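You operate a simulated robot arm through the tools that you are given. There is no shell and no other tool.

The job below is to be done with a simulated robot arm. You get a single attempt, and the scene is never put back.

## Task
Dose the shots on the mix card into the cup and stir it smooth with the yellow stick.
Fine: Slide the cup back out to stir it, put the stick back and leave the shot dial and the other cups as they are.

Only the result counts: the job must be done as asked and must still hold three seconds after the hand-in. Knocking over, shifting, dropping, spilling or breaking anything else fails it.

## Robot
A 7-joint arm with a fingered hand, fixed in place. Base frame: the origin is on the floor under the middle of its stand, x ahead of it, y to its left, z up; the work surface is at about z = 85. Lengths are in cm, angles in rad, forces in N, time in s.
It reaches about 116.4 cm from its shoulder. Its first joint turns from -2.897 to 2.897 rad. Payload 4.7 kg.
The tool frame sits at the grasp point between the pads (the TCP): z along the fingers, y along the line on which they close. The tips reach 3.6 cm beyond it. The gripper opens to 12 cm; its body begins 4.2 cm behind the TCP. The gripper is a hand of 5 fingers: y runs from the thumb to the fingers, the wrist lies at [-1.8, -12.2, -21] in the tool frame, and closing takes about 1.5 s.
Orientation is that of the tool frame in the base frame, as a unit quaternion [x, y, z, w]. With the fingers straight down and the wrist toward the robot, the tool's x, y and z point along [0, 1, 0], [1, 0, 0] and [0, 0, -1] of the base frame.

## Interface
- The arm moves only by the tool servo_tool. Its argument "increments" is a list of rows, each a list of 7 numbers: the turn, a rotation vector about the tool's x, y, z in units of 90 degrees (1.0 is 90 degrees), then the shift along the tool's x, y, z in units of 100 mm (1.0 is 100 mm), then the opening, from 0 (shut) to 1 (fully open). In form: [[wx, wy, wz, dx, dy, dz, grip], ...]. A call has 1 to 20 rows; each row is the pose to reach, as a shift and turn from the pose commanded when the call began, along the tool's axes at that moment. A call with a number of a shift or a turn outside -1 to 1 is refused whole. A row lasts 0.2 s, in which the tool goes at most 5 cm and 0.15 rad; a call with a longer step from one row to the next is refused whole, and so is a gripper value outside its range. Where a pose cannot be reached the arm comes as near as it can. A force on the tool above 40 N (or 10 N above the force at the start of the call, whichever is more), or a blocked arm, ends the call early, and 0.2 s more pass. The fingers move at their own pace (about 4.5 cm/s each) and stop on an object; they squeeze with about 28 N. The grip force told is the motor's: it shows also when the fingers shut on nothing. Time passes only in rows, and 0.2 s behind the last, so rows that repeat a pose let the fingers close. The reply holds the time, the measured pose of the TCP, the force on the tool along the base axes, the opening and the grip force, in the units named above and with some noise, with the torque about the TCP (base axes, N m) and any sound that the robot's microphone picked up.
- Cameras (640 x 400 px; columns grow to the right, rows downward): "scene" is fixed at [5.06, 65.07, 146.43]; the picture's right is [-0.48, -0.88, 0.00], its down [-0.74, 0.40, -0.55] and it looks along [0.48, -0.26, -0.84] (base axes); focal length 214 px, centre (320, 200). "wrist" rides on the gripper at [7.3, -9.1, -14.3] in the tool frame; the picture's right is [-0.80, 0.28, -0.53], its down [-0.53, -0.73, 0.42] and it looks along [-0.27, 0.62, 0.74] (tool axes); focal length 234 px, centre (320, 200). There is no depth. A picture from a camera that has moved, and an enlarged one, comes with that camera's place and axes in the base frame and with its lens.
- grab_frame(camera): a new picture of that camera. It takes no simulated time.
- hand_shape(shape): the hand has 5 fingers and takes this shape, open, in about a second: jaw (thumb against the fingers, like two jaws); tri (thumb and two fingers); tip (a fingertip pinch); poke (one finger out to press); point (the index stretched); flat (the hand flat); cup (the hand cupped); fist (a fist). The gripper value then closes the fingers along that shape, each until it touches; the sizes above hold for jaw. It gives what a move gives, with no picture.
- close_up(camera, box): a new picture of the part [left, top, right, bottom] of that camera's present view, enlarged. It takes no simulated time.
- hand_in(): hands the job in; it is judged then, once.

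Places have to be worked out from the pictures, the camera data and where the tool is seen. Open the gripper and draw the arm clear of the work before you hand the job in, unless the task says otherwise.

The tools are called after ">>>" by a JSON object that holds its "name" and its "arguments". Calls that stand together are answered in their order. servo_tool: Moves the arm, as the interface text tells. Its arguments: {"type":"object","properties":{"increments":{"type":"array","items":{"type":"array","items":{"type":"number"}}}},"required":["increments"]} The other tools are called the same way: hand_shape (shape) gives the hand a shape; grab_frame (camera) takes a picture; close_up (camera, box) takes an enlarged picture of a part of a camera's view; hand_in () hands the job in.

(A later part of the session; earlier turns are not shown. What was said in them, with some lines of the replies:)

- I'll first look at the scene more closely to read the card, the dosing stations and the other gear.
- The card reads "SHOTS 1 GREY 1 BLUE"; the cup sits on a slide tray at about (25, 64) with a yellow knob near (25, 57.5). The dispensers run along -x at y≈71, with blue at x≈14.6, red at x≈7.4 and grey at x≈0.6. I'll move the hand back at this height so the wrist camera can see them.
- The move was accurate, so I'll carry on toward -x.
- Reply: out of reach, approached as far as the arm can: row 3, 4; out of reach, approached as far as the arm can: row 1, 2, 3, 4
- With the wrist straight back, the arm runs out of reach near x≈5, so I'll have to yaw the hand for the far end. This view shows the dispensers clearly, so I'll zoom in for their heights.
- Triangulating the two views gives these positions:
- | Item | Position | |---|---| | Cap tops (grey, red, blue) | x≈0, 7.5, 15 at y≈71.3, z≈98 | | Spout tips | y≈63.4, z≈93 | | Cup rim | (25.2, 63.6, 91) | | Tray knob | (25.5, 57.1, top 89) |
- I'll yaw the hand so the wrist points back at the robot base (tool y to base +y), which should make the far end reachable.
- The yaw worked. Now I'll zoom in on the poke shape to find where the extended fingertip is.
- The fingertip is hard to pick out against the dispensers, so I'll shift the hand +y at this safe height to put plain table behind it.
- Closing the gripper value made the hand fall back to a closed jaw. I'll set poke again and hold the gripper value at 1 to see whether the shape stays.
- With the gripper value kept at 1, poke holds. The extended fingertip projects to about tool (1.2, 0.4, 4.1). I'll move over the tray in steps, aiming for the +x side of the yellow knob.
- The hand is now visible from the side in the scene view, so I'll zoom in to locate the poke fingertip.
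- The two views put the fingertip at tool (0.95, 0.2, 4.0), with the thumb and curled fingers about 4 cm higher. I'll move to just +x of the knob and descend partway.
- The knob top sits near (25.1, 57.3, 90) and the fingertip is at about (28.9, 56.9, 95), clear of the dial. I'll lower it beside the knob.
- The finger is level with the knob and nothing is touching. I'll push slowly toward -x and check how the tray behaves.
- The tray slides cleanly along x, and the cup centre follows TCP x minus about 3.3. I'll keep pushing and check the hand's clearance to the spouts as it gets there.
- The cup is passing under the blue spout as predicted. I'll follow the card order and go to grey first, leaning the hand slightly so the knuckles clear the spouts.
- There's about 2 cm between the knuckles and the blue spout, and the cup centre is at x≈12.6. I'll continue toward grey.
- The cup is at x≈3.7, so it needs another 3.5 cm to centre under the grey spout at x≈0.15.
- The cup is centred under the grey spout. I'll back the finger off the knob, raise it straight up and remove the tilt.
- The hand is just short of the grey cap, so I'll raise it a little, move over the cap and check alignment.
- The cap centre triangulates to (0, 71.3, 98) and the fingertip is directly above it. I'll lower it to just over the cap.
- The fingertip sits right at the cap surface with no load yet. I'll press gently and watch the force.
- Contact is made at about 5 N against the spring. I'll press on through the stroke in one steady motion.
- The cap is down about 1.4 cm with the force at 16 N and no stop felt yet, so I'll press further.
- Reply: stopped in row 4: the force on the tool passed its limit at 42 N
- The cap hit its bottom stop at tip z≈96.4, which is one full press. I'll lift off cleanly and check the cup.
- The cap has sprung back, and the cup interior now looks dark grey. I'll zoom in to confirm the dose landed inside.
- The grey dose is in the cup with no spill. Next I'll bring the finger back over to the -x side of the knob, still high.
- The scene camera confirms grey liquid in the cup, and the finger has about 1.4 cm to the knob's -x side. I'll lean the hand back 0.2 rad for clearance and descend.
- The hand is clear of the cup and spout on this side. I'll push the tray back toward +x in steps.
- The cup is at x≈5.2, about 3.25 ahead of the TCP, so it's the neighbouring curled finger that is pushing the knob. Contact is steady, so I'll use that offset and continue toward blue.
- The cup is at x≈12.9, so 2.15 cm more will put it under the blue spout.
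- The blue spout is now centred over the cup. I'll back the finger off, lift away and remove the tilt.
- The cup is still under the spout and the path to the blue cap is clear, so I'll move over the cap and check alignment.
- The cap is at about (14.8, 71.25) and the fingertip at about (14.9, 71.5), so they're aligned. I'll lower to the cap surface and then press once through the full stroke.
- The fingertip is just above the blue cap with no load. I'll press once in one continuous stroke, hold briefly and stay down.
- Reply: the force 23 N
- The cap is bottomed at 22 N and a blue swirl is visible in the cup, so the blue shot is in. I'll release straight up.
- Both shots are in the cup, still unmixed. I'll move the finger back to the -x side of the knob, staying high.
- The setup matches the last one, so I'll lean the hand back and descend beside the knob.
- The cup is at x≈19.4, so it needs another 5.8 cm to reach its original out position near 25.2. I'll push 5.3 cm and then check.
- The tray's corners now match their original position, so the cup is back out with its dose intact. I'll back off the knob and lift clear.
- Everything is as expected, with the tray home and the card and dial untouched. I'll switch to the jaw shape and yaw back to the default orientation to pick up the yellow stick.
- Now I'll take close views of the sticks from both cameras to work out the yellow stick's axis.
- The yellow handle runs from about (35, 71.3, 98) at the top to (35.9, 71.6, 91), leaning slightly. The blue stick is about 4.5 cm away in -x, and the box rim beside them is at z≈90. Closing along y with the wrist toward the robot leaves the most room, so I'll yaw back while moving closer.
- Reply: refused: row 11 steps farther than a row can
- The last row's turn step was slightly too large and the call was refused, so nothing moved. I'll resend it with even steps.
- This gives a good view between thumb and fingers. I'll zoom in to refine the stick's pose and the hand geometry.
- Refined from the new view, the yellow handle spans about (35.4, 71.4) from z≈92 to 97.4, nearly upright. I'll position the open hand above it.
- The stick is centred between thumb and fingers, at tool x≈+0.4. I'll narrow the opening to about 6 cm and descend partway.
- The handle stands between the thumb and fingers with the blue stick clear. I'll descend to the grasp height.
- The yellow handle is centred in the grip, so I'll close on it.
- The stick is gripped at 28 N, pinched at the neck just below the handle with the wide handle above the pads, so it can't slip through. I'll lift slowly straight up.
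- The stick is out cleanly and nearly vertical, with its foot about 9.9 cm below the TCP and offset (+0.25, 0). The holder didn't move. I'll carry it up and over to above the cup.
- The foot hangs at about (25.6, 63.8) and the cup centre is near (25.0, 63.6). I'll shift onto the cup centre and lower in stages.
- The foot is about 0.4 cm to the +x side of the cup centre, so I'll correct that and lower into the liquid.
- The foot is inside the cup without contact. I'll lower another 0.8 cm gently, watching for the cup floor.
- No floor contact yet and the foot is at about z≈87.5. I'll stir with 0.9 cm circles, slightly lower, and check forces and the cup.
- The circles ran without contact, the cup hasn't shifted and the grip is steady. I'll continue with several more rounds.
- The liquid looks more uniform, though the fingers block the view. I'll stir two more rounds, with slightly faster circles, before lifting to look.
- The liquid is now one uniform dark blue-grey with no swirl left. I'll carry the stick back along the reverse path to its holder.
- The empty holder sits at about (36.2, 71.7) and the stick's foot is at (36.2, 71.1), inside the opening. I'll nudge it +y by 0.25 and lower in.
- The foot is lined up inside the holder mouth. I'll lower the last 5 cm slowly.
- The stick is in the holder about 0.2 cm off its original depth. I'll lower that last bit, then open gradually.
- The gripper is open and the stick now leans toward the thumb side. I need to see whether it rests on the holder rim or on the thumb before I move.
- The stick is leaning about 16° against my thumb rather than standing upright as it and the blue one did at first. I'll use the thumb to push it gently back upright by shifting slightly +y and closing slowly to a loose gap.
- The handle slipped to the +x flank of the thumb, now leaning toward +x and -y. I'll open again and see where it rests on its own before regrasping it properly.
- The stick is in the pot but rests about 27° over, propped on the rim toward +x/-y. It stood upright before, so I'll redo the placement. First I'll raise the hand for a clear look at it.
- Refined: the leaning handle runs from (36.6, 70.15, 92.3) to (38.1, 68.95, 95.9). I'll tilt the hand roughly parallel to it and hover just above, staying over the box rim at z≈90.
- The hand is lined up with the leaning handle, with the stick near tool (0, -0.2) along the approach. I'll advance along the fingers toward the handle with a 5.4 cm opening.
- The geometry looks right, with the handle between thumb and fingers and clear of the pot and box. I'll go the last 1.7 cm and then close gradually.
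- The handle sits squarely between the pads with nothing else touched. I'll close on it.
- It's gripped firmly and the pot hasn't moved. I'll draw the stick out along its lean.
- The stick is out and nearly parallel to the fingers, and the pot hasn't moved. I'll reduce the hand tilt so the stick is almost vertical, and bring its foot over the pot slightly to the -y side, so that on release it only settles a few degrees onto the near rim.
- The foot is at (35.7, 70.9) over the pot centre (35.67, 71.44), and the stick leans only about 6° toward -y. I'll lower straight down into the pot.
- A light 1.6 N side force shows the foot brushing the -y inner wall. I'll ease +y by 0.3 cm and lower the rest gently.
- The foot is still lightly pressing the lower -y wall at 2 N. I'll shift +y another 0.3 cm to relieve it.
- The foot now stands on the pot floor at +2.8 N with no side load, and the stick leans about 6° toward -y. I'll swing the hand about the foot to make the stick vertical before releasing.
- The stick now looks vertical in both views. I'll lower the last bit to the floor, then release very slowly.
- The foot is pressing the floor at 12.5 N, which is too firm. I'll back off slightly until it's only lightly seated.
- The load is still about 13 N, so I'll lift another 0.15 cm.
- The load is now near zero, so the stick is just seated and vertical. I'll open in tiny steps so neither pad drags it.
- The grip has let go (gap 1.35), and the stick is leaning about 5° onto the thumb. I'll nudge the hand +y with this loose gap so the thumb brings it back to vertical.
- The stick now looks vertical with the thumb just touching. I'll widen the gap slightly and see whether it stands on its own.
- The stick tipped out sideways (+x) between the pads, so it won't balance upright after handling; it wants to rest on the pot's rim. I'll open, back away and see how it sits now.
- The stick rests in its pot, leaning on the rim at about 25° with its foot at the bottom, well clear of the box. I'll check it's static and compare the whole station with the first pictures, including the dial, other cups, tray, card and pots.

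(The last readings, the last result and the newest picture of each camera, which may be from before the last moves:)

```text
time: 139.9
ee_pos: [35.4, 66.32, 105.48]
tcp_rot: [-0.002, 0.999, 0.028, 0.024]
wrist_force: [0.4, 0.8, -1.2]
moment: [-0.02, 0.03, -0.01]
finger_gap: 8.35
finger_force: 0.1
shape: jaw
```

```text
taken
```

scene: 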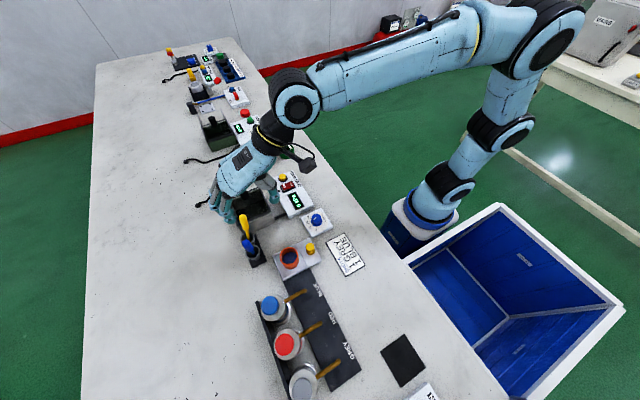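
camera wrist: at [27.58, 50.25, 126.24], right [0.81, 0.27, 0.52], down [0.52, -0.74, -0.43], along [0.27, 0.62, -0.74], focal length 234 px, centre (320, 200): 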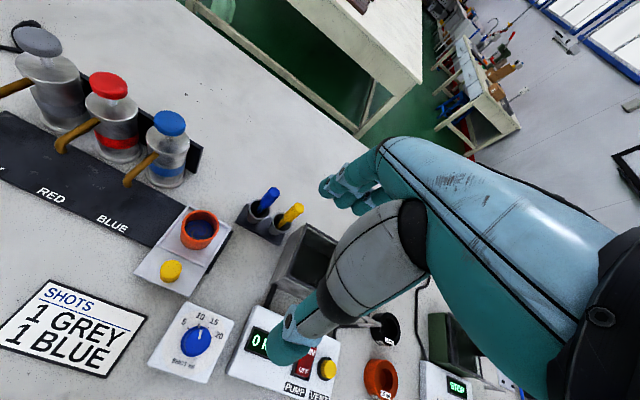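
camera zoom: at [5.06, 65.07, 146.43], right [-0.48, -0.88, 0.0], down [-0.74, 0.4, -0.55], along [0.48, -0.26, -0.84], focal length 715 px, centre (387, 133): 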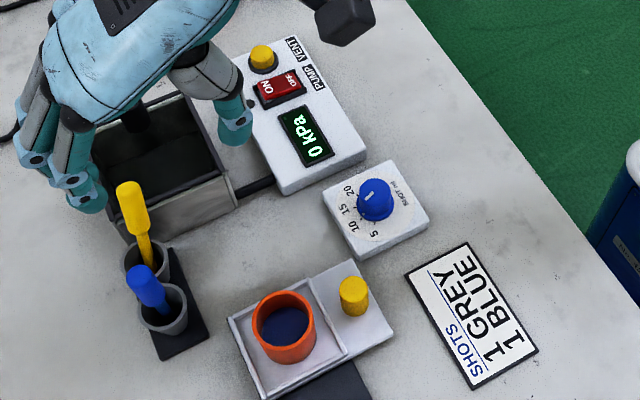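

Everything else matches the first pictures: the dial pointer, tray and cup, card, pots and base, box and controls. I'll open the hand fully and draw the arm clear, back toward its starting place.

>>> {"name": "servo_tool", "arguments": {"increments": [[0, 0, 0, 0, 0, -0.25, 0.8], [0, 0, 0, 0, -0.2, -0.5, 0.9], [0, 0, 0, 0, -0.45, -0.75, 1], [0, 0, 0, 0, -0.7, -0.95, 1], [0, 0, 0, 0, -0.95, -0.95, 1], [0, 0, 0, 0, -1.0, -0.95, 1]]}}

>>> {"name": "servo_tool", "arguments": {"increments": [[0, 0, 0, 0, -0.2, -0.25, 1], [0, 0, 0, 0, -0.4, -0.5, 1], [0, 0, 0, 0, -0.5, -0.7, 1], [0, 0, 0, 0, -0.5, -0.7, 1]]}}

>>> {"name": "close_up", "arguments": {"camera": "scene", "box": [220, 130, 380, 280]}}

>>> {"name": "close_up", "arguments": {"camera": "scene", "box": [240, 260, 400, 400]}}

>>> {"name": "grab_frame", "arguments": {"camera": "wrist"}}

```text
time: 141.3
ee_pos: [34.92, 55.71, 114.34]
tcp_rot: [-0.002, 0.999, 0.029, 0.024]
wrist_force: [0.3, -0.2, -1.0]
moment: [0.03, 0.01, 0.01]
finger_gap: 11.97
finger_force: 0.0
shape: jaw
```

```text
time: 142.3
ee_pos: [34.59, 50.53, 121.0]
tcp_rot: [-0.001, 0.999, 0.028, 0.024]
wrist_force: [0.8, 0.8, -1.2]
moment: [-0.02, 0.0, -0.01]
finger_gap: 11.98
finger_force: 0.1
shape: jaw
```

```text
2.67 times, centred on (300, 205) of scene
camera zoom: at [5.06, 65.07, 146.43], right [-0.48, -0.88, 0.0], down [-0.74, 0.4, -0.55], along [0.48, -0.26, -0.84], focal length 572 px, centre (373, 187)
```

zoom: 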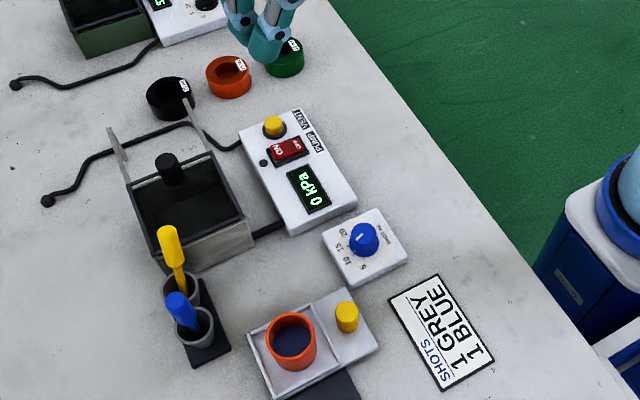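

```text
2.86 times, centred on (320, 330) of scene
camera zoom: at [5.06, 65.07, 146.43], right [-0.48, -0.88, 0.0], down [-0.74, 0.4, -0.55], along [0.48, -0.26, -0.84], focal length 613 px, centre (320, -171)
```

zoom: 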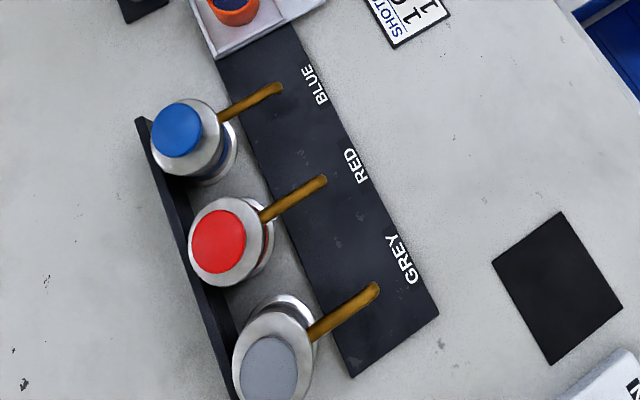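

```text
taken
camera wrist: at [26.65, 40.62, 134.49], right [0.78, 0.25, 0.58], down [0.55, -0.71, -0.44], along [0.3, 0.66, -0.69], focal length 234 px, centre (320, 200)
```

wrist: 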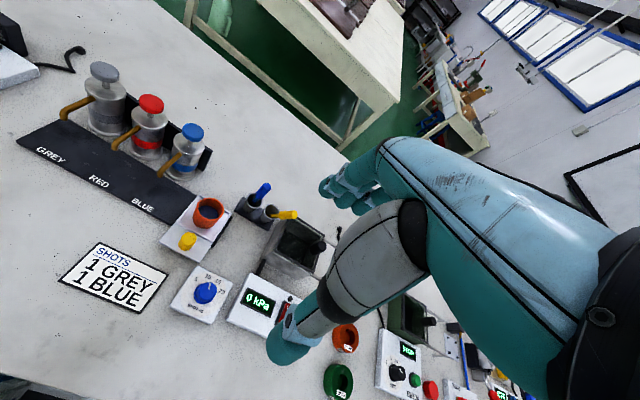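

Both shots are dosed, the liquid is a smooth blue-grey and the tray is back out. The yellow stick is back in its pot, leaning on the rim. The dial, other cups and card are unchanged, and the arm is open and clear, so I'll hand in.

>>> {"name": "hand_in", "arguments": {}}

```text
The job is handed in.
```

I dosed one grey and one blue shot into the cup, slid it back out and stirred it with the yellow stick until the liquid was an even blue-grey. The job is handed in; I haven't seen the result of the judging.

- **Stick:** The yellow stick is back in its own pot, but it leans about 25° against the rim. It stood upright at the start. I picked it up again and tried to stand it straight, but it tipped over as soon as I let go. If upright is required, this is the part most likely to fail.
- **Cup and tray:** The tray is back at its starting position, and I saw no spills.
- **Everything else:** In the final pictures the shot dial, the other cups, the card, the stick pots and the box look as they did at the start. The hand is open and the arm is clear of the work.
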